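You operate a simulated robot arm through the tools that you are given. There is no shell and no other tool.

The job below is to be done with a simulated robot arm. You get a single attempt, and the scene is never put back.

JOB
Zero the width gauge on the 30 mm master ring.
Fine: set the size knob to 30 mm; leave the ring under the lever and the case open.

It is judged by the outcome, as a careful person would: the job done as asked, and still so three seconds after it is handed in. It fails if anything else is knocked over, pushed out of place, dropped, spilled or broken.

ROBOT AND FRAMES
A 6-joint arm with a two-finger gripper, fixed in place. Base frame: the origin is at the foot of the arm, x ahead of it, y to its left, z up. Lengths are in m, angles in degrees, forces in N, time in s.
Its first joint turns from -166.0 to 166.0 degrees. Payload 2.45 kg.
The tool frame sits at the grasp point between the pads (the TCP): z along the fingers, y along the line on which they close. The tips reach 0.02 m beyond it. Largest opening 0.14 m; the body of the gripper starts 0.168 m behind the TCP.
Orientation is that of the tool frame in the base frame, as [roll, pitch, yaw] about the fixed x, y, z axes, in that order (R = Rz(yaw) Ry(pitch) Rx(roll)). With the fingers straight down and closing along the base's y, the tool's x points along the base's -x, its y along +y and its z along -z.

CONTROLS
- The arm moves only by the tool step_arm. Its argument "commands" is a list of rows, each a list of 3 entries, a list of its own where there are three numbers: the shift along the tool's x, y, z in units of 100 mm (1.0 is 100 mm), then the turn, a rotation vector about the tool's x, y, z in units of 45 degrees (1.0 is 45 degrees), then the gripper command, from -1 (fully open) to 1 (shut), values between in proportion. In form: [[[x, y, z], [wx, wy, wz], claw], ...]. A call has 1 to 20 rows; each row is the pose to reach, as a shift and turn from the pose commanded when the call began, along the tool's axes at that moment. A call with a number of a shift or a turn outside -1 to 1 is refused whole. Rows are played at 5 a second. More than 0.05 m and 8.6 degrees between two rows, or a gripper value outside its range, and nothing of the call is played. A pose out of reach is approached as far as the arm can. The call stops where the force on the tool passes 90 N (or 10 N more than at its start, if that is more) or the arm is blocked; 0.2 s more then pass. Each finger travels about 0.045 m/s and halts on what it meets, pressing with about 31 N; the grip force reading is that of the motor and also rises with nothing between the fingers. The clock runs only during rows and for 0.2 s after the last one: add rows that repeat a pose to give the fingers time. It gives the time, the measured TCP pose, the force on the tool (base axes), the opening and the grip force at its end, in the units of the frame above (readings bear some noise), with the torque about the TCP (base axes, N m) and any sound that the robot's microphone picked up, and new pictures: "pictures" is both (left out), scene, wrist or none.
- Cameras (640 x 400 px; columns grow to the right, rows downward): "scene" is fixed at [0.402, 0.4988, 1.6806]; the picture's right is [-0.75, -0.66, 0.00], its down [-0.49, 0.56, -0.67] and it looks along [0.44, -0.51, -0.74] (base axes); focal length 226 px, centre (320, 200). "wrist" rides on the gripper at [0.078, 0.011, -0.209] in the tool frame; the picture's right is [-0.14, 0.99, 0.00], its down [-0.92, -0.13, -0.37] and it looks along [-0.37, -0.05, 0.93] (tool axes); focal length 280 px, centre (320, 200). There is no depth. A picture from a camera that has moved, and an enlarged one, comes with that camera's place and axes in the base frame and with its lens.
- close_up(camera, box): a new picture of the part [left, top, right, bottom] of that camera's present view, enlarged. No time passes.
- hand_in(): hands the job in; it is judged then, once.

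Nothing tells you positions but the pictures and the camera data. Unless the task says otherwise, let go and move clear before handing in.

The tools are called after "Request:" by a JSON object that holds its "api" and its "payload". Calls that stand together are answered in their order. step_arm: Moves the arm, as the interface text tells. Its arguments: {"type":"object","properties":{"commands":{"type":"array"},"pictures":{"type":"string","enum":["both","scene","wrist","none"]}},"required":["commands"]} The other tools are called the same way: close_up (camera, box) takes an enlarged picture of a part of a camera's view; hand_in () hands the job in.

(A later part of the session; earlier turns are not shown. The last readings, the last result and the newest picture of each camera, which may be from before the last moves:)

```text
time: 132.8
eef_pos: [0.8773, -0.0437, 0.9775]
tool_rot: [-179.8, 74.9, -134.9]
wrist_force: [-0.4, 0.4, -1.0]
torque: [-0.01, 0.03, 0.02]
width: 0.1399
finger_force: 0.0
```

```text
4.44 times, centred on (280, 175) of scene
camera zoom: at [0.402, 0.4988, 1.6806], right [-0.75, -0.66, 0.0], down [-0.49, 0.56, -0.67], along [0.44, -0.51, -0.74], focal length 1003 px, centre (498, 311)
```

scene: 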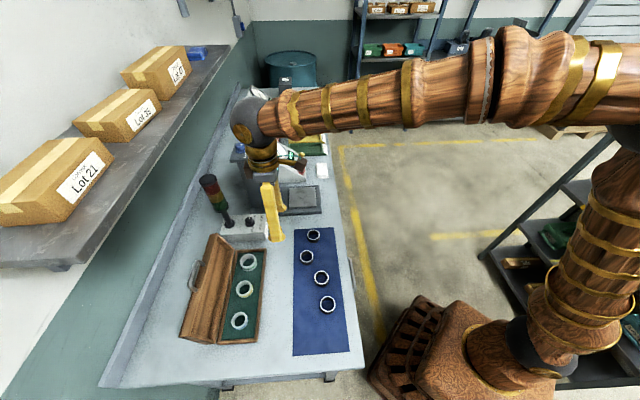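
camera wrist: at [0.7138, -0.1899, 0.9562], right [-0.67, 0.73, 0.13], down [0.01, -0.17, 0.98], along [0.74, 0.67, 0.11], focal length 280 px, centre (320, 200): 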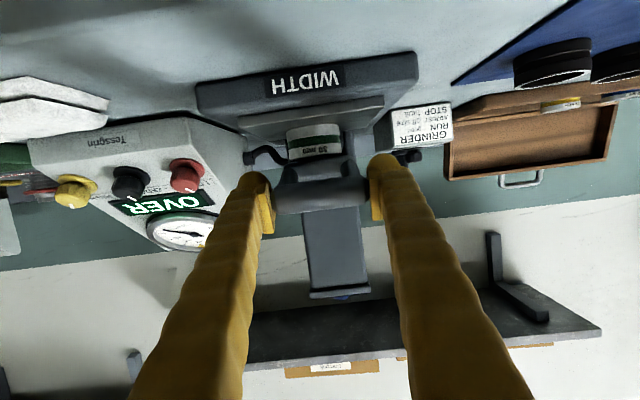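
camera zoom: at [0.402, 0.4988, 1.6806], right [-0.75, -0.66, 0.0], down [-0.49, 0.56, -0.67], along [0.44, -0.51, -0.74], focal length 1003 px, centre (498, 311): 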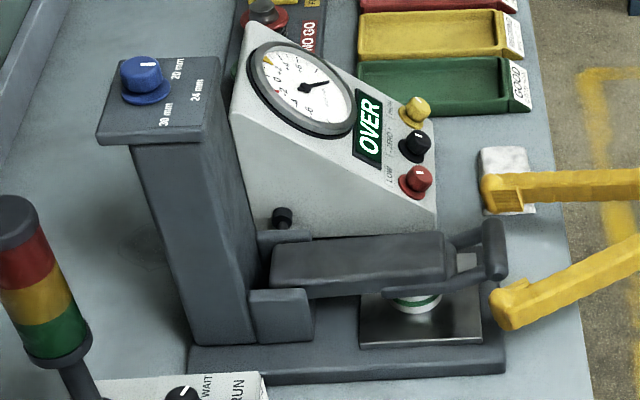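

The lever now rests on the ring with the arm free of it. Next is the size knob on top of the column, so I'll retreat, rise, and look at the knob from the front.

Request:
{"api": "step_arm", "payload": {"commands": [[[0, 0, -0.3], [0, 0, 0], -1], [[0, 0, -0.6], [0, 0, 0], -1], [[0, 0, -0.9], [0, 0, 0], -1]], "pictures": "none"}}

Request:
{"api": "step_arm", "payload": {"commands": [[[-0.25, 0, -0.06], [0, 0.1, 0], -1], [[-0.5, 0, -0.13], [0, 0.2, 0], -1], [[-0.75, 0, -0.2], [0, 0.3, 0], -1], [[-0.97, 0, -0.26], [0, 0.4, 0], -1]], "pictures": "none"}}

Request:
{"api": "step_arm", "payload": {"commands": [[[-0.21, 0, -0.14], [0, 0.1, 0], -1], [[-0.42, 0, -0.27], [0, 0.2, 0], -1], [[-0.63, 0, -0.41], [0, 0.3, 0], -0.6], [[-0.84, 0, -0.54], [0, 0.38, 0], -0.2], [[-0.84, 0, -0.54], [0, 0.38, 0], 0.2]], "pictures": "wrist"}}

Request:
{"api": "close_up", "payload": {"camera": "wrist", "box": [260, 190, 420, 290]}}

Request:
{"api": "close_up", "payload": {"camera": "scene", "box": [230, 140, 270, 165]}}

```text
time: 133.6
eef_pos: [0.8152, -0.1073, 1.0011]
tool_rot: [-179.8, 75.0, -134.9]
wrist_force: [0.9, -0.2, -0.8]
torque: [-0.05, 0.02, 0.05]
width: 0.1401
finger_force: 0.0
```

```text
time: 134.6
eef_pos: [0.8162, -0.1049, 1.1]
tool_rot: [-180.0, 56.9, -135.1]
wrist_force: [-0.6, -0.2, 0.1]
torque: [0.04, 0.02, 0.02]
width: 0.1401
finger_force: 0.1
```

```text
time: 135.8
eef_pos: [0.8157, -0.1032, 1.2015]
tool_rot: [-180.0, 39.8, -135.1]
wrist_force: [-0.2, 0.0, -1.0]
torque: [0.0, 0.02, -0.02]
width: 0.0724
finger_force: 0.0
camera wrist: at [0.6716, -0.231, 1.3117], right [-0.62, 0.78, 0.09], down [0.42, 0.24, 0.87], along [0.66, 0.58, -0.48], focal length 280 px, centre (320, 200)
```

wrist: 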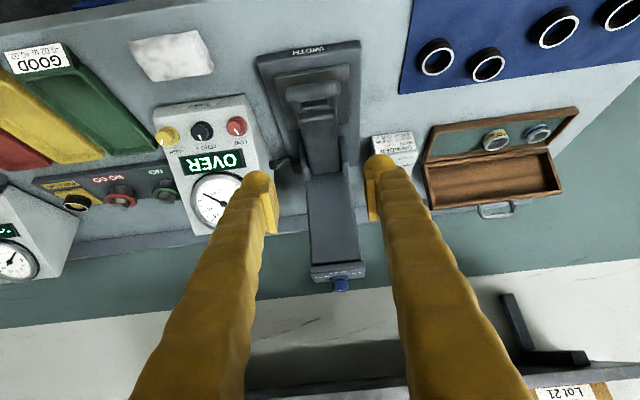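

```text
4.00 times, centred on (340, 240) of wrist
camera zoom: at [0.6716, -0.231, 1.3117], right [-0.62, 0.78, 0.09], down [0.42, 0.24, 0.87], along [0.66, 0.58, -0.48], focal length 1122 px, centre (240, 40)
```

zoom: 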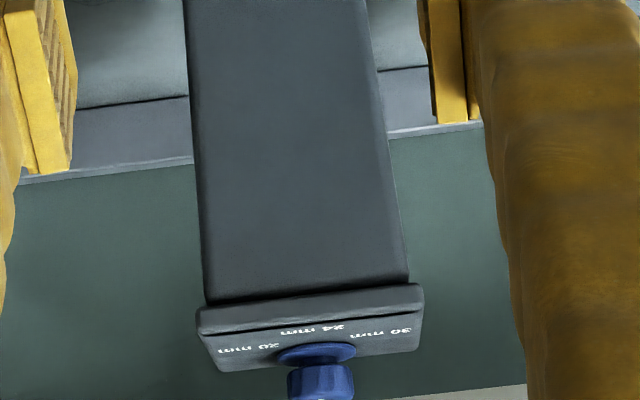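

```text
16.00 times, centred on (250, 152) of scene
camera zoom: at [0.402, 0.4988, 1.6806], right [-0.75, -0.66, 0.0], down [-0.49, 0.56, -0.67], along [0.44, -0.51, -0.74], focal length 3612 px, centre (1440, 960)
```

zoom: 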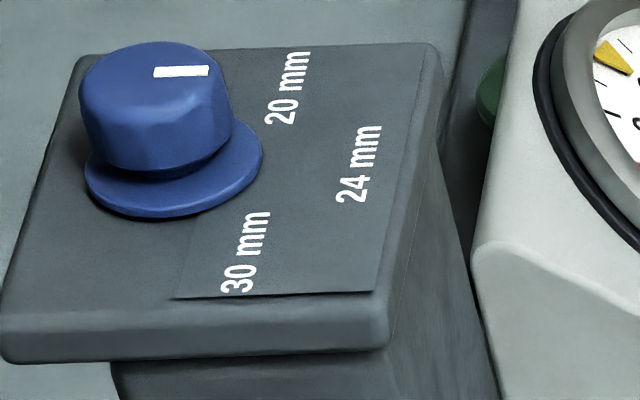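

The lever and ring are settled and the knob still points at 24 mm, with 30 mm about 54° clockwise as seen from above. I'll move above the knob and rehearse the turn in free space first.

Request:
{"api": "step_arm", "payload": {"commands": [[[-0.29, 0, 0.15], [0, 0, 0], 0], [[-0.58, 0, 0.31], [0, 0, 0], 0], [[-0.863, 0, 0.458], [0, 0, 0], 0]], "pictures": "none"}}

Request:
{"api": "step_arm", "payload": {"commands": [[[-0.29, 0, 0.15], [0, 0, 0], 0], [[-0.58, 0, 0.31], [0, 0, 0], 0], [[-0.863, 0, 0.458], [0, 0, 0], 0]], "pictures": "none"}}

Request:
{"api": "step_arm", "payload": {"commands": [[[-0.29, 0, 0.15], [0, 0, 0], 0], [[-0.58, 0, 0.31], [0, 0, 0], 0], [[-0.863, 0, 0.458], [0, 0, 0], 0]], "pictures": "none"}}

Request:
{"api": "step_arm", "payload": {"commands": [[[-0.29, 0, 0.15], [0, 0, 0], 0], [[-0.58, 0, 0.31], [0, 0, 0], 0], [[-0.863, 0, 0.458], [0, 0, 0], 0], [[-0.863, 0, 0.458], [0, 0, 0], 0]], "pictures": "wrist"}}

```text
time: 136.6
eef_pos: [0.8829, -0.0374, 1.2212]
tool_rot: [-179.8, 39.9, -135.1]
wrist_force: [0.2, -0.6, 0.7]
torque: [-0.03, 0.02, 0.0]
width: 0.07
finger_force: 0.1
```

```text
time: 137.4
eef_pos: [0.9469, 0.0319, 1.2406]
tool_rot: [-179.8, 39.9, -135.0]
wrist_force: [0.9, -0.5, -0.1]
torque: [-0.05, -0.02, 0.01]
width: 0.07
finger_force: 0.0
```

```text
time: 138.2
eef_pos: [1.0162, 0.0996, 1.2594]
tool_rot: [-179.9, 40.0, -135.0]
wrist_force: [0.1, -0.5, 0.3]
torque: [-0.03, 0.01, -0.02]
width: 0.0701
finger_force: 0.0
```

```text
time: 139.2
eef_pos: [1.085, 0.1661, 1.2803]
tool_rot: [-179.9, 40.0, -135.0]
wrist_force: [0.0, 1.3, -0.2]
torque: [-0.01, -0.01, 0.01]
width: 0.07
finger_force: 0.0
camera wrist: at [0.9399, 0.0386, 1.3902], right [-0.62, 0.78, 0.09], down [0.42, 0.24, 0.87], along [0.66, 0.58, -0.48], focal length 280 px, centre (320, 200)
```

wrist: 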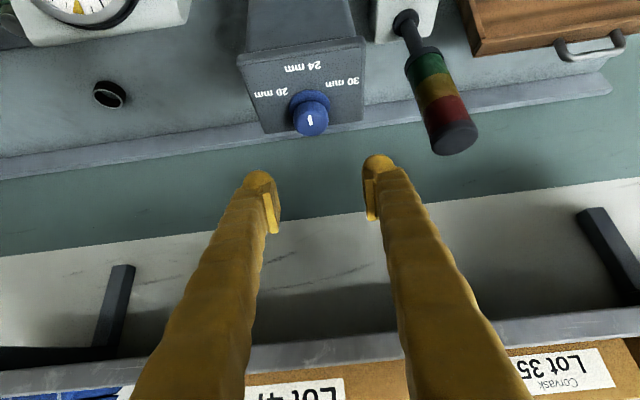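

I have a good view of the knob from above-front. Enlarging it to measure the pointer and label angles.

Request:
{"api": "close_up", "payload": {"camera": "wrist", "box": [230, 30, 390, 140]}}

```text
3.64 times, centred on (310, 85) of wrist
camera zoom: at [0.9399, 0.0386, 1.3902], right [-0.62, 0.78, 0.09], down [0.42, 0.24, 0.87], along [0.66, 0.58, -0.48], focal length 1020 px, centre (356, 618)
```

zoom: 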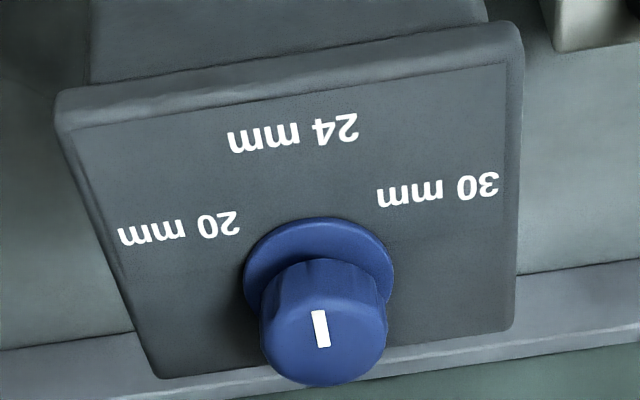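

The labels sit at about ±60° around the 24 mm position, so 30 mm is roughly 60° clockwise seen from above. I'll rehearse that rotation here in free space.

Request:
{"api": "step_arm", "payload": {"commands": [[[0, 0, 0], [0.107, 0, 0.128], 0], [[0, 0, 0], [0.214, 0, 0.255], 0], [[0, 0, 0], [0.321, 0, 0.383], 0], [[0, 0, 0], [0.4285, 0, 0.5107], 0]], "pictures": "none"}}

Request:
{"api": "step_arm", "payload": {"commands": [[[0, 0, 0], [0.107, 0, 0.128], 0], [[0, 0, 0], [0.214, 0, 0.255], 0], [[0, 0, 0], [0.321, 0, 0.383], 0], [[0, 0, 0], [0.4285, 0, 0.5107], 0], [[0, 0, 0], [0.4285, 0, 0.5107], 0]], "pictures": "wrist"}}

```text
time: 140.2
eef_pos: [1.084, 0.1665, 1.2809]
tool_rot: [-179.9, 39.9, -165.2]
wrist_force: [-1.2, -0.4, -0.4]
torque: [0.01, 0.03, -0.01]
width: 0.07
finger_force: 0.1
```

```text
time: 141.4
eef_pos: [1.0848, 0.1662, 1.281]
tool_rot: [-179.8, 39.9, 165.0]
wrist_force: [0.8, 1.3, 0.5]
torque: [-0.03, -0.04, 0.02]
width: 0.0701
finger_force: 0.0
camera wrist: at [0.9016, 0.2283, 1.3912], right [0.36, 0.93, 0.09], down [0.42, -0.24, 0.87], along [0.83, -0.28, -0.48], focal length 280 px, centre (320, 200)
```

wrist: 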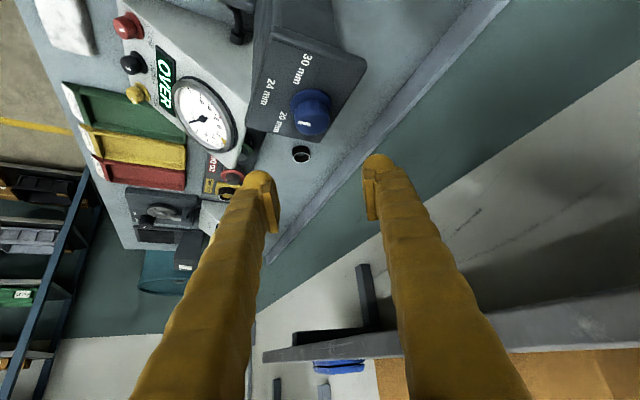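

The rehearsal worked without reach problems. I'll rotate back and descend onto the knob.

Request:
{"api": "step_arm", "payload": {"commands": [[[0, 0, 0], [-0.107, 0, -0.128], 0], [[0, 0, 0], [-0.214, 0, -0.255], 0], [[0, 0, 0], [-0.321, 0, -0.383], 0], [[0, 0, 0], [-0.4285, 0, -0.5107], 0]], "pictures": "none"}}

Request:
{"api": "step_arm", "payload": {"commands": [[[0, 0, 0], [-0.107, 0, -0.128], 0], [[0, 0, 0], [-0.214, 0, -0.255], 0], [[0, 0, 0], [-0.321, 0, -0.383], 0], [[0, 0, 0], [-0.4285, 0, -0.5107], 0], [[0, 0, 0], [-0.4285, 0, -0.5107], 0]], "pictures": "none"}}

Request:
{"api": "step_arm", "payload": {"commands": [[[0.11, 0, 0.13], [0, 0, 0], 0], [[0.22, 0, 0.26], [0, 0, 0], 0], [[0.32, 0, 0.38], [0, 0, 0], 0], [[0.32, 0, 0.38], [0, 0, 0], 0]], "pictures": "wrist"}}

Request:
{"api": "close_up", "payload": {"camera": "wrist", "box": [220, 80, 420, 220]}}

Request:
{"api": "close_up", "payload": {"camera": "scene", "box": [220, 120, 290, 170]}}

```text
time: 142.4
eef_pos: [1.0858, 0.167, 1.2798]
tool_rot: [-179.8, 40.0, -164.8]
wrist_force: [0.5, 0.6, -0.5]
torque: [0.0, 0.0, -0.02]
width: 0.0699
finger_force: 0.1
```

```text
time: 143.6
eef_pos: [1.0856, 0.1653, 1.281]
tool_rot: [-179.9, 39.9, -134.8]
wrist_force: [0.6, -0.5, 0.2]
torque: [0.01, 0.01, 0.02]
width: 0.0698
finger_force: 0.1
```

```text
time: 144.6
eef_pos: [1.0845, 0.1658, 1.2306]
tool_rot: [-179.8, 39.9, -135.0]
wrist_force: [0.0, -0.9, -0.6]
torque: [-0.01, 0.0, -0.02]
width: 0.0699
finger_force: 0.0
camera wrist: at [0.9404, 0.038, 1.3417], right [-0.62, 0.78, 0.09], down [0.42, 0.24, 0.87], along [0.66, 0.58, -0.48], focal length 280 px, centre (320, 200)
```

wrist: 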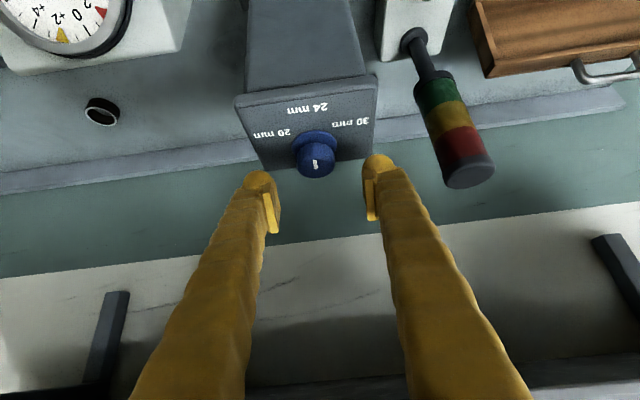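

```text
2.86 times, centred on (320, 150) of wrist
camera zoom: at [0.9404, 0.038, 1.3417], right [-0.62, 0.78, 0.09], down [0.42, 0.24, 0.87], along [0.66, 0.58, -0.48], focal length 801 px, centre (320, 343)
```

zoom: 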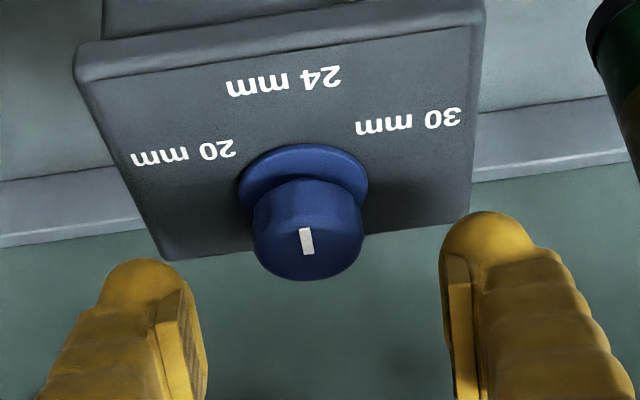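

```text
8.00 times, centred on (255, 145) of scene
camera zoom: at [0.402, 0.4988, 1.6806], right [-0.75, -0.66, 0.0], down [-0.49, 0.56, -0.67], along [0.44, -0.51, -0.74], focal length 1806 px, centre (840, 640)
```

zoom: 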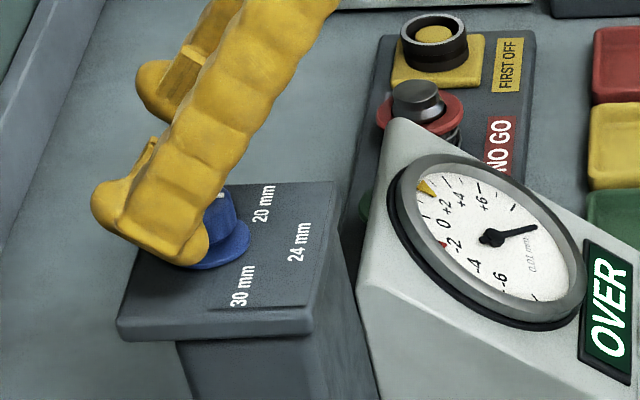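

The knob is between the fingers, within 2 mm of centre. I'll go down the last 15 mm and close on it.

Request:
{"api": "step_arm", "payload": {"commands": [[[0.03, -0.016, 0.04], [0, 0, 0], 0], [[0.06, -0.016, 0.075], [0, 0, 0], 0], [[0.093, -0.016, 0.111], [0, 0, 0], 0], [[0.093, -0.016, 0.111], [0, 0, 0], 0]], "pictures": "none"}}

Request:
{"api": "step_arm", "payload": {"commands": [[[0, 0, 0], [0, 0, 0], 0.3], [[0, 0, 0], [0, 0, 0], 0.5], [[0, 0, 0], [0, 0, 0], 0.7], [[0, 0, 0], [0, 0, 0], 1], [[0, 0, 0], [0, 0, 0], 1]], "pictures": "wrist"}}

Request:
{"api": "close_up", "payload": {"camera": "wrist", "box": [220, 80, 420, 220]}}

Request:
{"api": "close_up", "payload": {"camera": "scene", "box": [220, 120, 290, 170]}}

```text
time: 145.6
eef_pos: [1.0862, 0.1648, 1.2183]
tool_rot: [-179.9, 39.9, -135.0]
wrist_force: [0.3, 0.1, -0.2]
torque: [0.0, -0.02, 0.0]
width: 0.07
finger_force: 0.1
```

```text
time: 146.8
eef_pos: [1.0853, 0.1665, 1.218]
tool_rot: [180.0, 39.9, -135.1]
wrist_force: [-22.2, 20.7, -2.0]
torque: [0.28, 0.27, -0.04]
width: 0.0311
finger_force: 40.2
camera wrist: at [0.9421, 0.0379, 1.3277], right [-0.63, 0.77, 0.09], down [0.42, 0.24, 0.87], along [0.65, 0.58, -0.48], focal length 280 px, centre (320, 200)
```

wrist: 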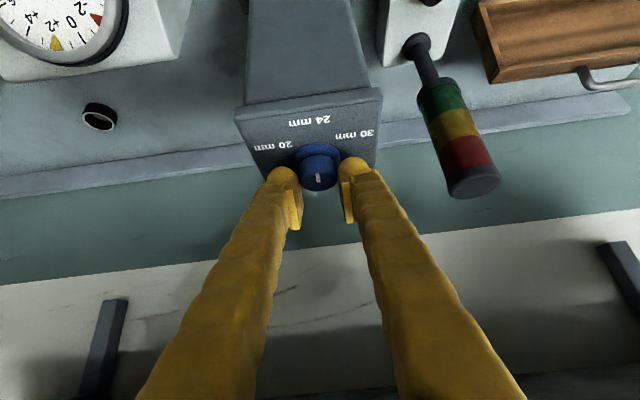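

```text
2.86 times, centred on (320, 150) of wrist
camera zoom: at [0.9421, 0.0379, 1.3277], right [-0.63, 0.77, 0.09], down [0.42, 0.24, 0.87], along [0.65, 0.58, -0.48], focal length 801 px, centre (320, 343)
```

zoom: 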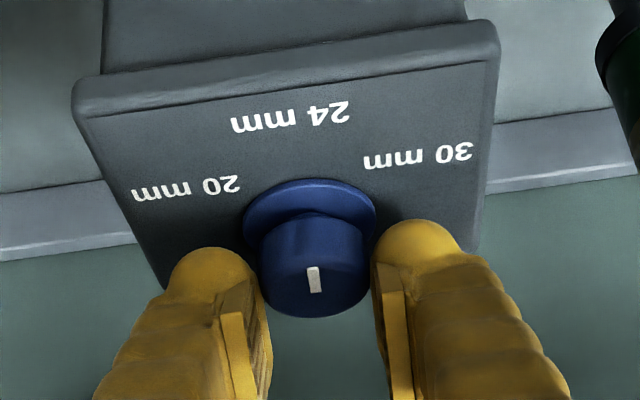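

```text
8.00 times, centred on (255, 145) of scene
camera zoom: at [0.402, 0.4988, 1.6806], right [-0.75, -0.66, 0.0], down [-0.49, 0.56, -0.67], along [0.44, -0.51, -0.74], focal length 1806 px, centre (840, 640)
```

zoom: 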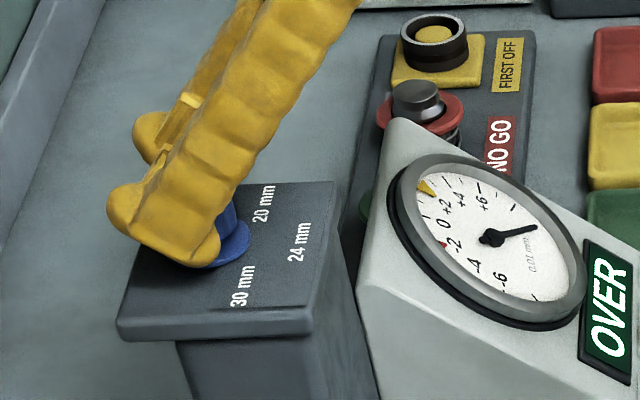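

The knob is gripped. I'll relieve the small side load and begin turning clockwise, checking after 30°.

Request:
{"api": "step_arm", "payload": {"commands": [[[0, 0.01, 0], [0, 0, 0], 1], [[0, 0.01, 0], [0, 0, 0], 1]], "pictures": "none"}}

Request:
{"api": "step_arm", "payload": {"commands": [[[0, 0, 0], [0.085, 0, 0.102], 1], [[0, 0, 0], [0.171, 0, 0.204], 1], [[0, 0, 0], [0.257, 0, 0.306], 1], [[0, 0, 0], [0.343, 0, 0.408], 1], [[0, 0, 0], [0.4285, 0, 0.5107], 1], [[0, 0, 0], [0.4285, 0, 0.5107], 1]], "pictures": "wrist"}}

Request:
{"api": "close_up", "payload": {"camera": "wrist", "box": [220, 80, 420, 220]}}

```text
time: 147.4
eef_pos: [1.0865, 0.1668, 1.2173]
tool_rot: [179.9, 39.9, -134.9]
wrist_force: [-20.9, 25.3, -1.9]
torque: [0.33, 0.26, -0.02]
width: 0.0306
finger_force: 45.6
```

```text
time: 148.8
eef_pos: [1.087, 0.1655, 1.2173]
tool_rot: [-179.9, 39.9, -165.1]
wrist_force: [-25.8, 9.9, -3.0]
torque: [0.21, 0.26, -0.01]
width: 0.0307
finger_force: 44.7
camera wrist: at [0.897, 0.1278, 1.3277], right [-0.15, 0.98, 0.09], down [0.49, 0.0, 0.87], along [0.86, 0.18, -0.48], focal length 280 px, centre (320, 200)
```

wrist: 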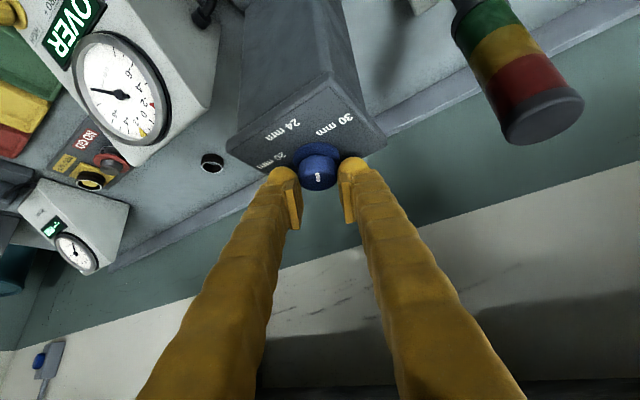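

```text
2.86 times, centred on (320, 150) of wrist
camera zoom: at [0.897, 0.1278, 1.3277], right [-0.15, 0.98, 0.09], down [0.49, 0.0, 0.87], along [0.86, 0.18, -0.48], focal length 801 px, centre (320, 343)
```

zoom: 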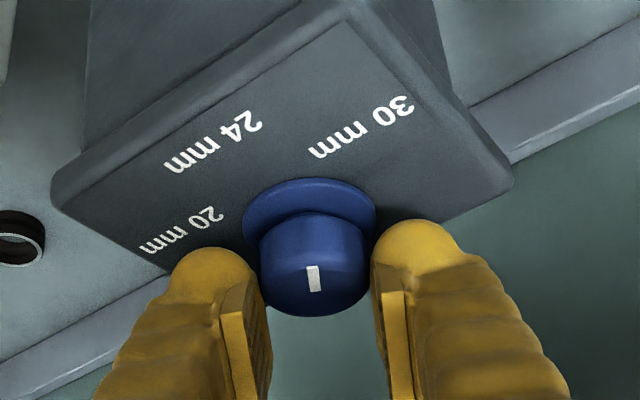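

The knob turns with the gripper; the pointer is now between 24 and 30. Continuing another 30°.

Request:
{"api": "step_arm", "payload": {"commands": [[[0, 0, 0], [0.085, 0, 0.102], 1], [[0, 0, 0], [0.171, 0, 0.204], 1], [[0, 0, 0], [0.257, 0, 0.306], 1], [[0, 0, 0], [0.343, 0, 0.408], 1], [[0, 0, 0], [0.4285, 0, 0.5107], 1], [[0, 0, 0], [0.4285, 0, 0.5107], 1]], "pictures": "wrist"}}

Request:
{"api": "close_up", "payload": {"camera": "wrist", "box": [220, 80, 420, 220]}}

Request:
{"api": "close_up", "payload": {"camera": "scene", "box": [225, 130, 335, 220]}}

```text
time: 150.2
eef_pos: [1.0886, 0.165, 1.2187]
tool_rot: [-179.8, 40.0, 164.9]
wrist_force: [29.2, -18.6, 0.0]
torque: [-0.32, -0.65, 0.26]
width: 0.0306
finger_force: 45.3
camera wrist: at [0.904, 0.2273, 1.3272], right [0.36, 0.93, 0.09], down [0.42, -0.24, 0.88], along [0.83, -0.28, -0.48], focal length 280 px, centre (320, 200)
```

wrist: 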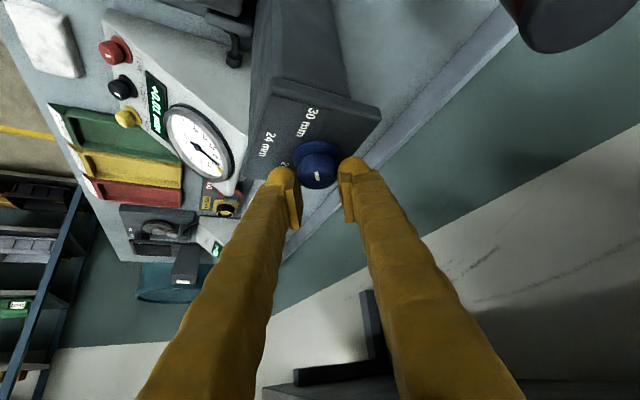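

```text
2.86 times, centred on (320, 150) of wrist
camera zoom: at [0.904, 0.2273, 1.3272], right [0.36, 0.93, 0.09], down [0.42, -0.24, 0.88], along [0.83, -0.28, -0.48], focal length 801 px, centre (320, 343)
```

zoom: 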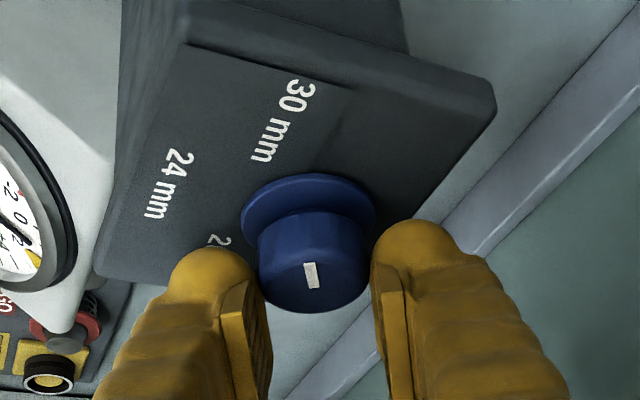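

```text
4.44 times, centred on (280, 175) of scene
camera zoom: at [0.402, 0.4988, 1.6806], right [-0.75, -0.66, 0.0], down [-0.49, 0.56, -0.67], along [0.44, -0.51, -0.74], focal length 1003 px, centre (498, 311)
```

zoom: 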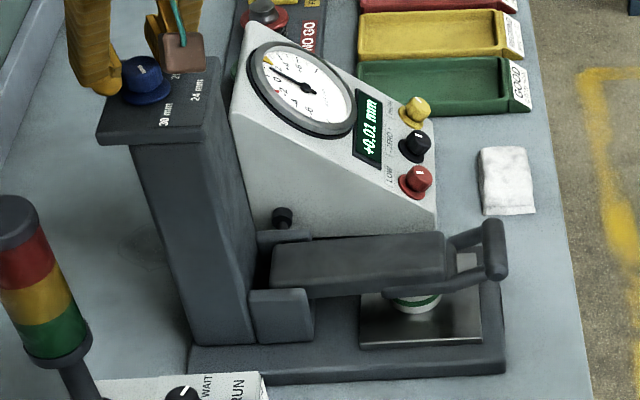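

The display now reads about +0.01 mm, so the 30 mm range is active. I'll release the knob, rise straight up, and read the knob and display closely.

Request:
{"api": "step_arm", "payload": {"commands": [[[0, 0, 0], [0, 0, 0], 0.4], [[0, 0, 0], [0, 0, 0], 0.2], [[0, 0, 0], [0, 0, 0], 0], [[0, 0, 0], [0, 0, 0], 0]], "pictures": "none"}}

Request:
{"api": "step_arm", "payload": {"commands": [[[-0.12, 0, -0.13], [0, 0, 0], 0], [[-0.25, 0, -0.27], [0, 0, 0], 0], [[-0.45, 0, -0.536], [0, 0, 0], 0], [[-0.45, 0, -0.536], [0, 0, 0], 0]], "pictures": "wrist"}}

Request:
{"api": "close_up", "payload": {"camera": "wrist", "box": [220, 60, 400, 180]}}

Request:
{"api": "close_up", "payload": {"camera": "wrist", "box": [90, 20, 250, 180]}}

Request:
{"api": "close_up", "payload": {"camera": "scene", "box": [262, 130, 302, 165]}}

```text
time: 151.2
eef_pos: [1.0859, 0.1663, 1.2173]
tool_rot: [-179.8, 40.0, 165.1]
wrist_force: [0.4, -0.7, -0.1]
torque: [-0.03, -0.01, 0.0]
width: 0.07
finger_force: 0.1
```

```text
time: 152.2
eef_pos: [1.0857, 0.1658, 1.2872]
tool_rot: [-179.8, 40.0, 165.1]
wrist_force: [0.4, 0.0, -0.1]
torque: [-0.01, 0.0, 0.0]
width: 0.0704
finger_force: 0.0
camera wrist: at [0.9024, 0.2278, 1.3979], right [0.36, 0.93, 0.09], down [0.42, -0.24, 0.87], along [0.83, -0.28, -0.48], focal length 280 px, centre (320, 200)
```

wrist: 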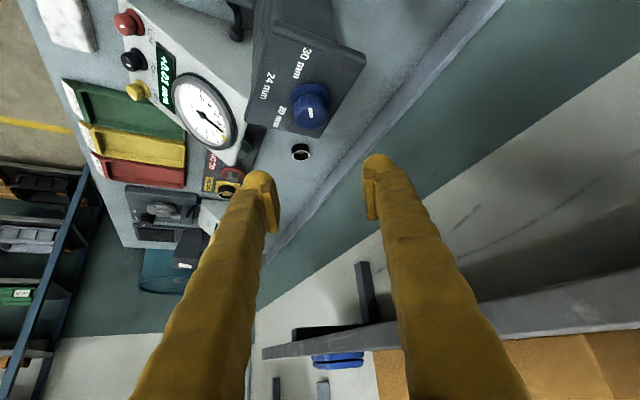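

```text
3.33 times, centred on (310, 120) of wrist
camera zoom: at [0.9024, 0.2278, 1.3979], right [0.36, 0.93, 0.09], down [0.42, -0.24, 0.87], along [0.83, -0.28, -0.48], focal length 935 px, centre (353, 467)
```

zoom: 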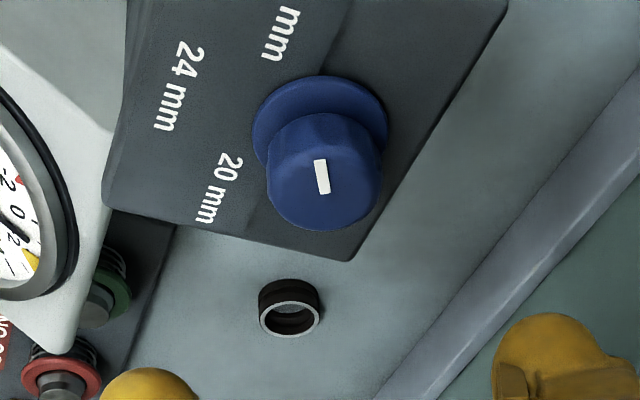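

```text
2.50 times, centred on (170, 100) of wrist
camera zoom: at [0.9024, 0.2278, 1.3979], right [0.36, 0.93, 0.09], down [0.42, -0.24, 0.87], along [0.83, -0.28, -0.48], focal length 701 px, centre (695, 450)
```

zoom: 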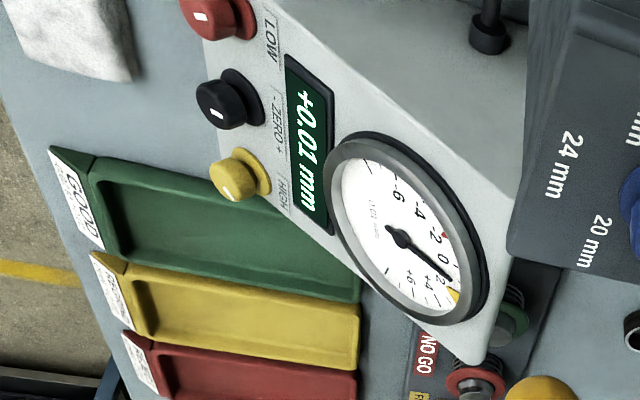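

```text
11.43 times, centred on (282, 148) of scene
camera zoom: at [0.402, 0.4988, 1.6806], right [-0.75, -0.66, 0.0], down [-0.49, 0.56, -0.67], along [0.44, -0.51, -0.74], focal length 2580 px, centre (754, 800)
```

zoom: 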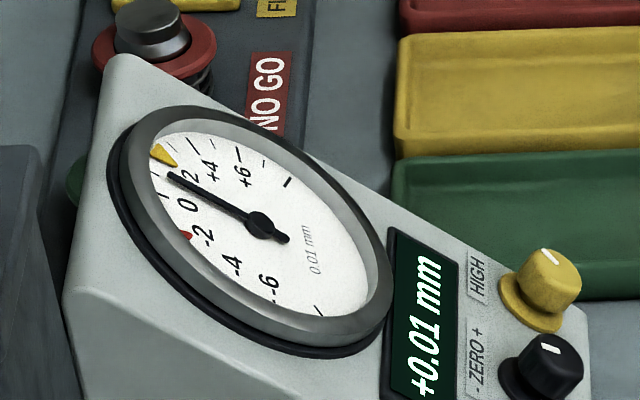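

The size knob points at 30 mm, the display reads +0.01 mm, and the needle sits a bit above +1. Now I need the ZERO knob on the console, so I'll rotate back and move to a front view of the console.

Request:
{"api": "step_arm", "payload": {"commands": [[[0, 0, 0], [-0.107, 0, -0.128], 0], [[0, 0, 0], [-0.214, 0, -0.255], 0], [[0, 0, 0], [-0.321, 0, -0.383], 0], [[0, 0, 0], [-0.4285, 0, -0.5107], 0]], "pictures": "none"}}

Request:
{"api": "step_arm", "payload": {"commands": [[[0, 0, 0], [-0.107, 0, -0.128], 0], [[0, 0, 0], [-0.214, 0, -0.255], 0], [[0, 0, 0], [-0.321, 0, -0.383], 0], [[0, 0, 0], [-0.4285, 0, -0.5107], 0]], "pictures": "none"}}

Request:
{"api": "step_arm", "payload": {"commands": [[[0.3, -0.15, -0.07], [0, 0, 0], 0], [[0.6, -0.3, -0.14], [0, 0, 0], 0], [[0.91, -0.45, -0.22], [0, 0, 0], 0]], "pictures": "none"}}

Request:
{"api": "step_arm", "payload": {"commands": [[[0.3, -0.15, -0.07], [0, 0, 0], 0], [[0.6, -0.3, -0.14], [0, 0, 0], 0], [[0.91, -0.45, -0.22], [0, 0, 0], 0]], "pictures": "none"}}

Request:
{"api": "step_arm", "payload": {"commands": [[[0.3, -0.15, -0.07], [0, 0, 0], 0], [[0.6, -0.3, -0.14], [0, 0, 0], 0], [[0.91, -0.45, -0.22], [0, 0, 0], 0], [[0.91, -0.45, -0.22], [0, 0, 0], 0]], "pictures": "wrist"}}

```text
time: 153.2
eef_pos: [1.0866, 0.1652, 1.2876]
tool_rot: [-179.8, 40.0, -164.8]
wrist_force: [0.0, -0.9, 1.1]
torque: [0.02, -0.01, 0.02]
width: 0.07
finger_force: 0.1
```

```text
time: 154.2
eef_pos: [1.0856, 0.1657, 1.2867]
tool_rot: [-179.9, 40.0, -135.0]
wrist_force: [0.0, 0.3, -0.3]
torque: [-0.02, 0.01, 0.0]
width: 0.07
finger_force: 0.0
```

```text
time: 155.0
eef_pos: [1.0576, 0.0792, 1.2468]
tool_rot: [-179.9, 39.8, -134.9]
wrist_force: [0.0, -0.6, -0.2]
torque: [0.05, -0.05, 0.01]
width: 0.0701
finger_force: 0.0
```

```text
time: 155.8
eef_pos: [1.0319, -0.0153, 1.2024]
tool_rot: [-179.9, 39.9, -135.0]
wrist_force: [0.3, -0.7, -0.4]
torque: [0.01, 0.0, 0.02]
width: 0.0702
finger_force: 0.0
```

```text
time: 156.8
eef_pos: [1.0043, -0.1082, 1.162]
tool_rot: [-179.9, 40.0, -135.0]
wrist_force: [0.4, -0.2, -0.5]
torque: [-0.03, 0.02, -0.02]
width: 0.0702
finger_force: 0.0
camera wrist: at [0.8605, -0.2362, 1.2725], right [-0.62, 0.78, 0.09], down [0.42, 0.24, 0.87], along [0.66, 0.58, -0.48], focal length 280 px, centre (320, 200)
```

wrist: 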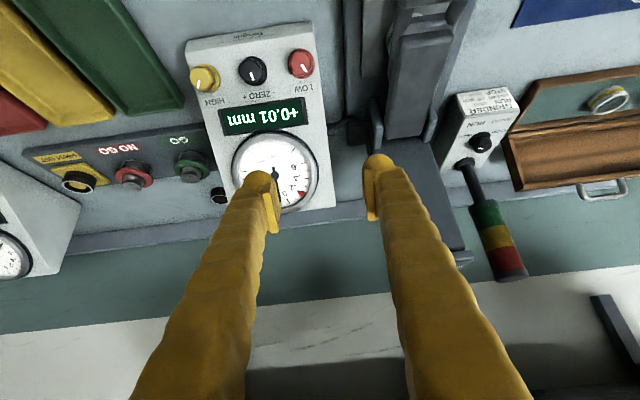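

Request:
{"api": "close_up", "payload": {"camera": "wrist", "box": [175, 20, 335, 120]}}

Request:
{"api": "close_up", "payload": {"camera": "wrist", "box": [200, 90, 330, 220]}}

Request:
{"api": "close_up", "payload": {"camera": "scene", "box": [270, 145, 320, 190]}}

```text
4.00 times, centred on (255, 70) of wrist
camera zoom: at [0.8605, -0.2362, 1.2725], right [-0.62, 0.78, 0.09], down [0.42, 0.24, 0.87], along [0.66, 0.58, -0.48], focal length 1122 px, centre (580, 720)
```

zoom: 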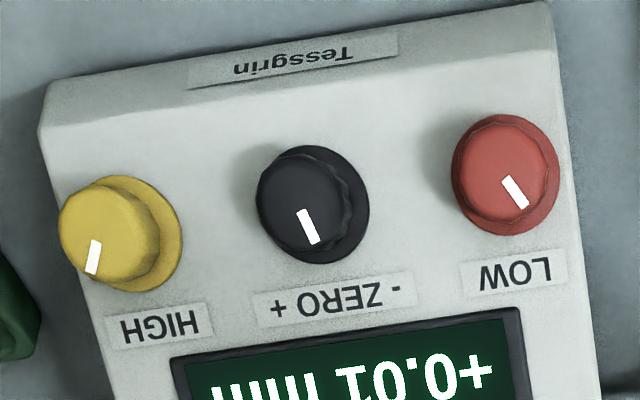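

```text
3.08 times, centred on (265, 155) of wrist
camera zoom: at [0.8605, -0.2362, 1.2725], right [-0.62, 0.78, 0.09], down [0.42, 0.24, 0.87], along [0.66, 0.58, -0.48], focal length 863 px, centre (489, 338)
```

zoom: 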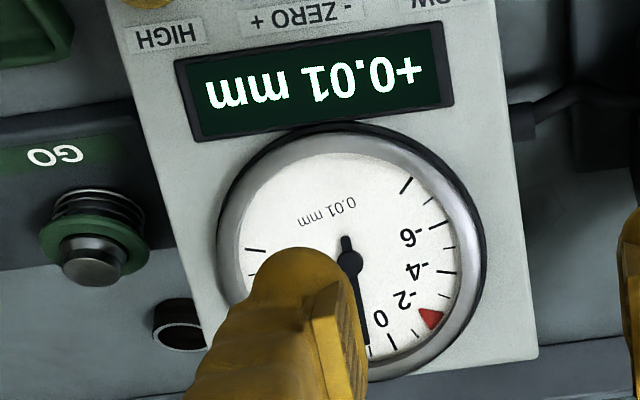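

```text
8.89 times, centred on (295, 168) of scene
camera zoom: at [0.402, 0.4988, 1.6806], right [-0.75, -0.66, 0.0], down [-0.49, 0.56, -0.67], along [0.44, -0.51, -0.74], focal length 2007 px, centre (542, 489)
```

zoom: 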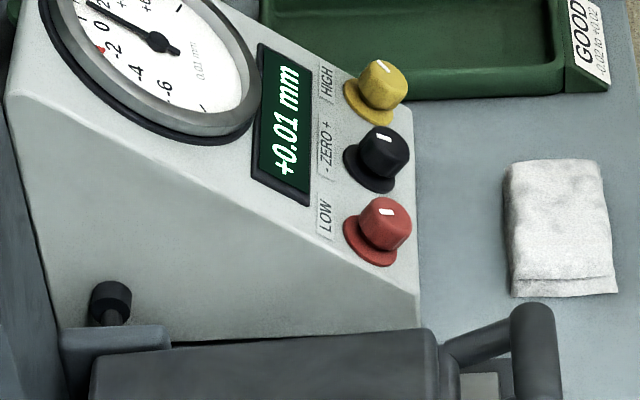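

The ZERO knob is at about (1.084, −0.128, 0.94) on the sloped face, with the other two knobs 63 mm to either side. I'll approach it with a narrow 40 mm opening so I don't touch its neighbours, first moving to a stand-off in front of it.

Request:
{"api": "step_arm", "payload": {"commands": [[[0.22, -0.12, 0.12], [0, -0.055, 0], 0.4286], [[0.44, -0.24, 0.24], [0, -0.11, 0], 0.4286], [[0.67, -0.36, 0.36], [0, -0.167, 0], 0.4286]], "pictures": "none"}}

Request:
{"api": "step_arm", "payload": {"commands": [[[0.24, -0.12, 0.09], [0, -0.055, 0], 0.4286], [[0.48, -0.24, 0.18], [0, -0.11, 0], 0.4286], [[0.709, -0.36, 0.27], [0, -0.167, 0], 0.4286], [[0.709, -0.36, 0.27], [0, -0.167, 0], 0.4286]], "pictures": "wrist"}}

Request:
{"api": "close_up", "payload": {"camera": "wrist", "box": [220, 90, 420, 230]}}

Request:
{"api": "close_up", "payload": {"camera": "scene", "box": [250, 125, 350, 195]}}

```text
time: 157.6
eef_pos: [1.0046, -0.1506, 1.0912]
tool_rot: [-179.8, 47.3, -135.0]
wrist_force: [-0.7, 0.1, 0.5]
torque: [-0.02, -0.01, 0.02]
width: 0.0401
finger_force: 0.0
```

```text
time: 158.6
eef_pos: [1.0137, -0.1986, 1.0217]
tool_rot: [-179.9, 54.9, -135.1]
wrist_force: [-0.6, 0.2, 0.1]
torque: [0.02, 0.01, 0.02]
width: 0.0402
finger_force: 0.1
camera wrist: at [0.8546, -0.3425, 1.0777], right [-0.64, 0.76, 0.11], down [0.25, 0.07, 0.97], along [0.72, 0.65, -0.24], focal length 280 px, centre (320, 200)
```

wrist: 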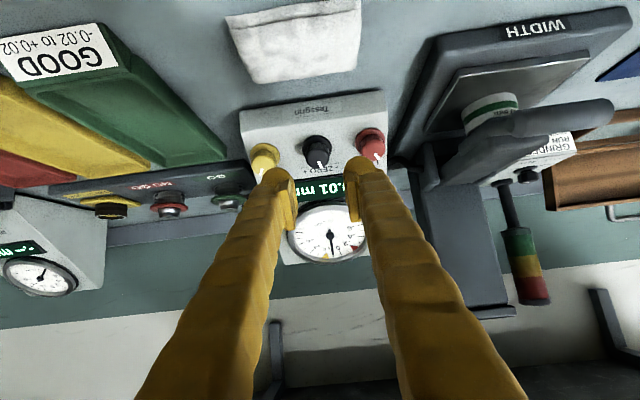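

```text
2.86 times, centred on (320, 160) of wrist
camera zoom: at [0.8546, -0.3425, 1.0777], right [-0.64, 0.76, 0.11], down [0.25, 0.07, 0.97], along [0.72, 0.65, -0.24], focal length 801 px, centre (320, 314)
```

zoom: 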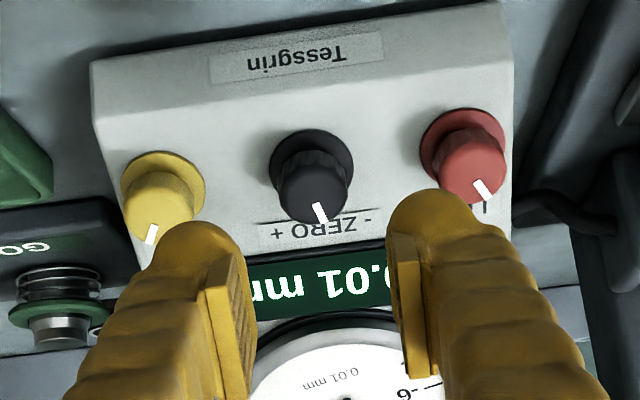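

```text
5.71 times, centred on (300, 160) of scene
camera zoom: at [0.402, 0.4988, 1.6806], right [-0.75, -0.66, 0.0], down [-0.49, 0.56, -0.67], along [0.44, -0.51, -0.74], focal length 1290 px, centre (434, 429)
```

zoom: 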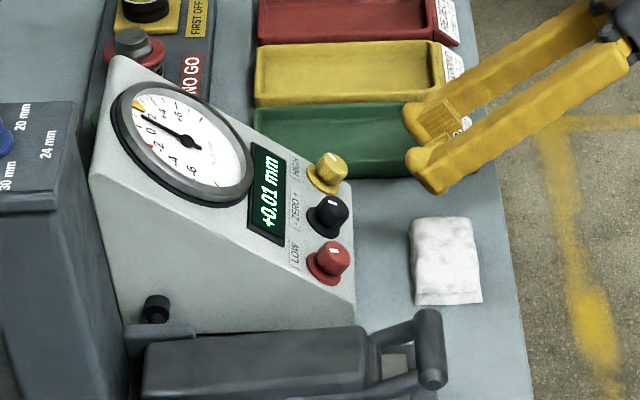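

The ZERO knob is centred ahead, and the scene camera keeps a clear view of display and dial. I'll advance most of the way and recheck alignment.

Request:
{"api": "step_arm", "payload": {"commands": [[[0, -0.01, 0.2], [0, 0, 0], 0.4286], [[0, -0.02, 0.4], [0, 0, 0], 0.4286], [[0, -0.03, 0.6], [0, 0, 0], 0.4286], [[0, -0.03, 0.7], [0, 0, 0], 0.4286], [[0, -0.03, 0.7], [0, 0, 0], 0.4286]], "pictures": "wrist"}}

Request:
{"api": "close_up", "payload": {"camera": "wrist", "box": [240, 110, 400, 210]}}

Request:
{"api": "close_up", "payload": {"camera": "scene", "box": [260, 125, 330, 180]}}

```text
time: 159.8
eef_pos: [1.0564, -0.1605, 0.9815]
tool_rot: [-180.0, 55.0, -135.0]
wrist_force: [0.2, -0.2, 0.5]
torque: [-0.02, -0.01, 0.0]
width: 0.0404
finger_force: 0.0
camera wrist: at [0.8965, -0.3038, 1.0365], right [-0.64, 0.76, 0.11], down [0.25, 0.07, 0.97], along [0.72, 0.65, -0.24], focal length 280 px, centre (320, 200)
```

wrist: 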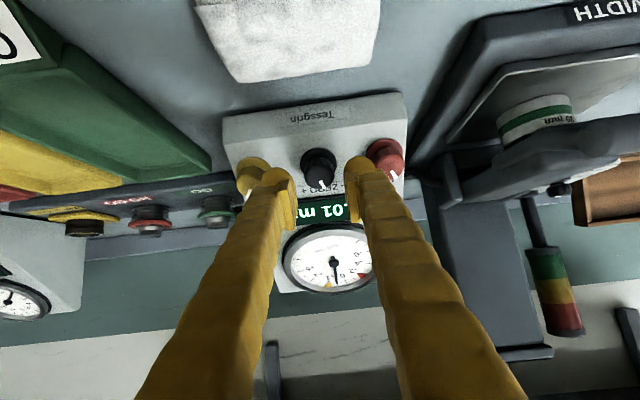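

```text
4.00 times, centred on (320, 160) of wrist
camera zoom: at [0.8965, -0.3038, 1.0365], right [-0.64, 0.76, 0.11], down [0.25, 0.07, 0.97], along [0.72, 0.65, -0.24], focal length 1122 px, centre (320, 360)
```

zoom: 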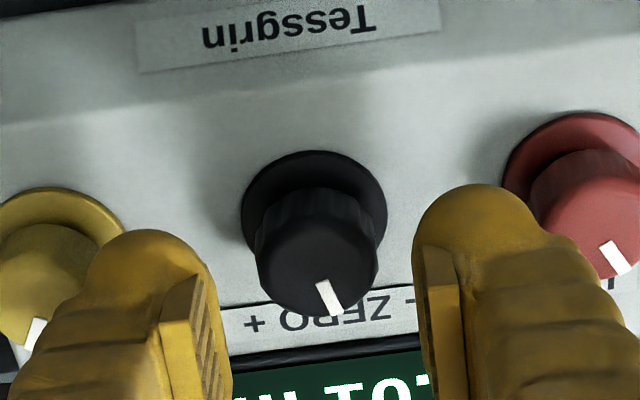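

```text
7.27 times, centred on (295, 152) of scene
camera zoom: at [0.402, 0.4988, 1.6806], right [-0.75, -0.66, 0.0], down [-0.49, 0.56, -0.67], along [0.44, -0.51, -0.74], focal length 1642 px, centre (502, 546)
```

zoom: 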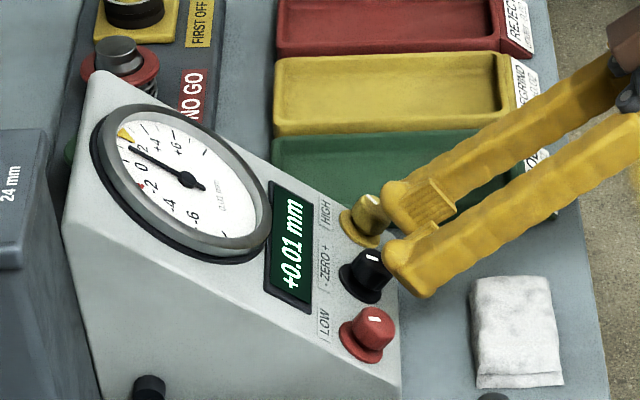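

Alignment is within a millimetre. I'll narrow the opening slightly to keep clear of the neighbours and advance the final 31 mm.

Request:
{"api": "step_arm", "payload": {"commands": [[[0, 0, 0.0], [0, 0, 0], 0.486], [[0, -0.005, 0.1], [0, 0, 0], 0.486], [[0, -0.005, 0.2], [0, 0, 0], 0.486], [[0, -0.005, 0.27], [0, 0, 0], 0.486], [[0, -0.005, 0.315], [0, 0, 0], 0.486], [[0, -0.005, 0.315], [0, 0, 0], 0.486]], "pictures": "wrist"}}

Request:
{"api": "close_up", "payload": {"camera": "wrist", "box": [240, 130, 400, 230]}}

Request:
{"api": "close_up", "payload": {"camera": "scene", "box": [270, 130, 320, 175]}}

```text
time: 161.2
eef_pos: [1.0745, -0.1419, 0.9634]
tool_rot: [-179.9, 54.9, -135.0]
wrist_force: [0.0, -0.3, -0.5]
torque: [-0.01, 0.04, 0.01]
width: 0.0361
finger_force: 0.2
camera wrist: at [0.916, -0.286, 1.0201], right [-0.64, 0.76, 0.11], down [0.25, 0.07, 0.97], along [0.72, 0.65, -0.24], focal length 280 px, centre (320, 200)
```

wrist: 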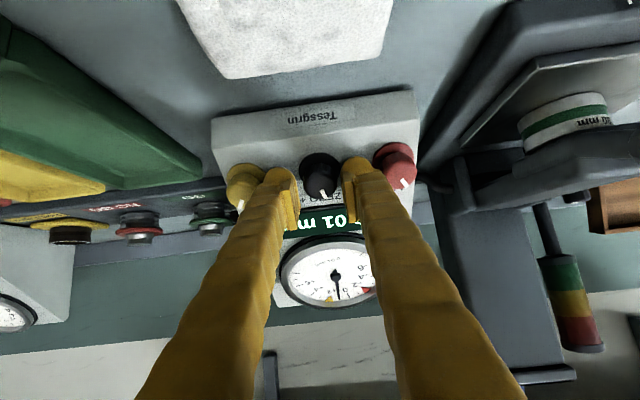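

```text
4.00 times, centred on (320, 180) of wrist
camera zoom: at [0.916, -0.286, 1.0201], right [-0.64, 0.76, 0.11], down [0.25, 0.07, 0.97], along [0.72, 0.65, -0.24], focal length 1122 px, centre (320, 280)
```

zoom: 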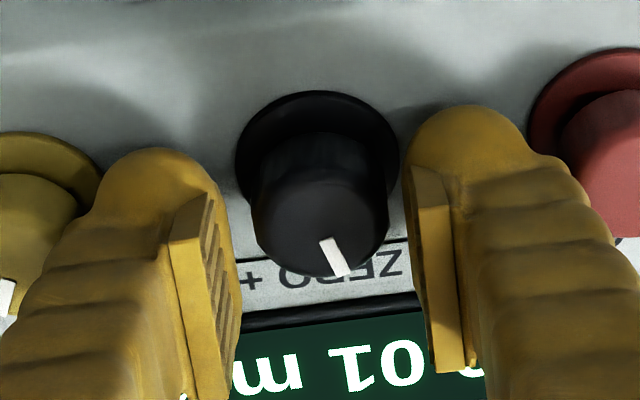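

```text
8.89 times, centred on (295, 152) of scene
camera zoom: at [0.402, 0.4988, 1.6806], right [-0.75, -0.66, 0.0], down [-0.49, 0.56, -0.67], along [0.44, -0.51, -0.74], focal length 2007 px, centre (542, 622)
```

zoom: 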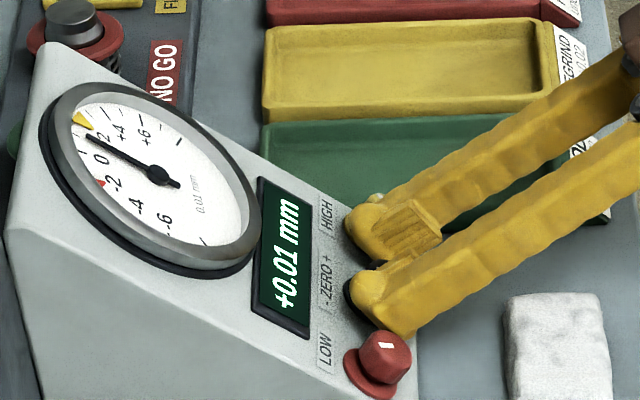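

The knob sits cleanly between the pads with no contact on its neighbours. I'll close, then turn it slightly toward "−" (counter-clockwise) and watch the reading.

Request:
{"api": "step_arm", "payload": {"commands": [[[0, 0, 0], [0, 0, 0], 0.55], [[0, 0, 0], [0, 0, 0], 0.6], [[0, 0, 0], [0, 0, 0], 0.8], [[0, 0, 0], [0, 0, 0], 1], [[0, 0, 0], [0, 0, 0], 1]], "pictures": "none"}}

Request:
{"api": "close_up", "payload": {"camera": "scene", "box": [262, 125, 312, 165]}}

Request:
{"api": "close_up", "payload": {"camera": "wrist", "box": [240, 130, 400, 230]}}

```text
time: 162.4
eef_pos: [1.074, -0.1408, 0.9639]
tool_rot: [179.9, 54.9, -135.0]
wrist_force: [-21.6, 12.7, 3.5]
torque: [0.15, 0.27, 0.11]
width: 0.0267
finger_force: 44.9
```

```text
10.00 times, centred on (287, 145) of scene
camera zoom: at [0.402, 0.4988, 1.6806], right [-0.75, -0.66, 0.0], down [-0.49, 0.56, -0.67], along [0.44, -0.51, -0.74], focal length 2258 px, centre (650, 750)
```

zoom: 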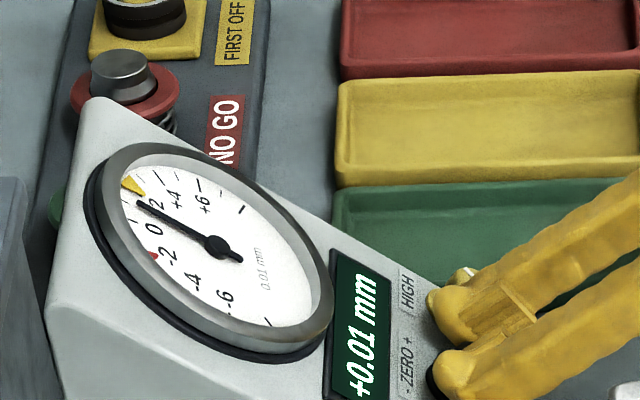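

```text
4.00 times, centred on (320, 180) of wrist
camera zoom: at [0.9156, -0.2855, 1.02], right [-0.64, 0.76, 0.11], down [0.25, 0.07, 0.97], along [0.72, 0.65, -0.24], focal length 1122 px, centre (320, 280)
```

zoom: 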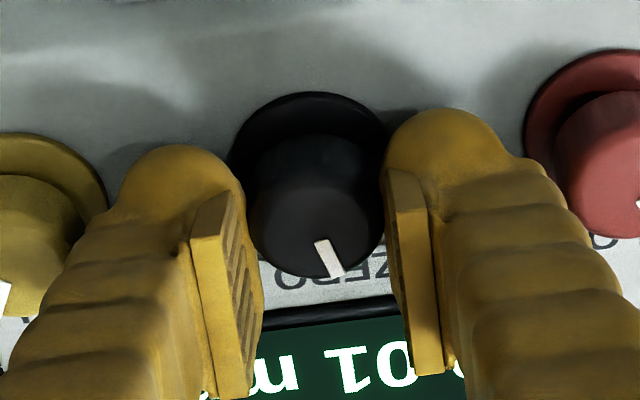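

Request:
{"api": "step_arm", "payload": {"commands": [[[0, 0, 0], [-0.014, 0, -0.042], 1], [[0, 0, 0], [-0.029, 0, -0.084], 1], [[0, 0, 0], [-0.043, 0, -0.126], 1], [[0, 0, 0], [-0.043, 0, -0.126], 1]], "pictures": "none"}}

Request:
{"api": "close_up", "payload": {"camera": "scene", "box": [262, 125, 312, 165]}}

Request:
{"api": "close_up", "payload": {"camera": "wrist", "box": [240, 130, 400, 230]}}

```text
time: 163.4
eef_pos: [1.0744, -0.1422, 0.9624]
tool_rot: [-173.9, 54.6, -125.1]
wrist_force: [-49.1, 27.6, 7.2]
torque: [0.38, 0.5, 0.28]
width: 0.0266
finger_force: 45.3
```

```text
10.00 times, centred on (287, 145) of scene
camera zoom: at [0.402, 0.4988, 1.6806], right [-0.75, -0.66, 0.0], down [-0.49, 0.56, -0.67], along [0.44, -0.51, -0.74], focal length 2258 px, centre (650, 750)
```

zoom: 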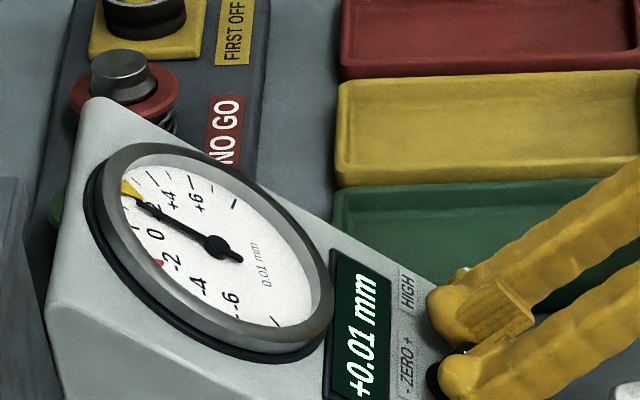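

```text
4.00 times, centred on (320, 180) of wrist
camera zoom: at [0.9259, -0.2961, 1.0198], right [-0.71, 0.7, 0.05], down [0.2, 0.13, 0.97], along [0.67, 0.7, -0.23], focal length 1122 px, centre (320, 280)
```

zoom: 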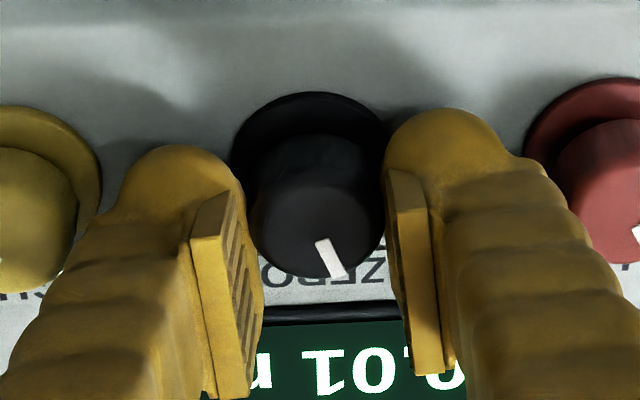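

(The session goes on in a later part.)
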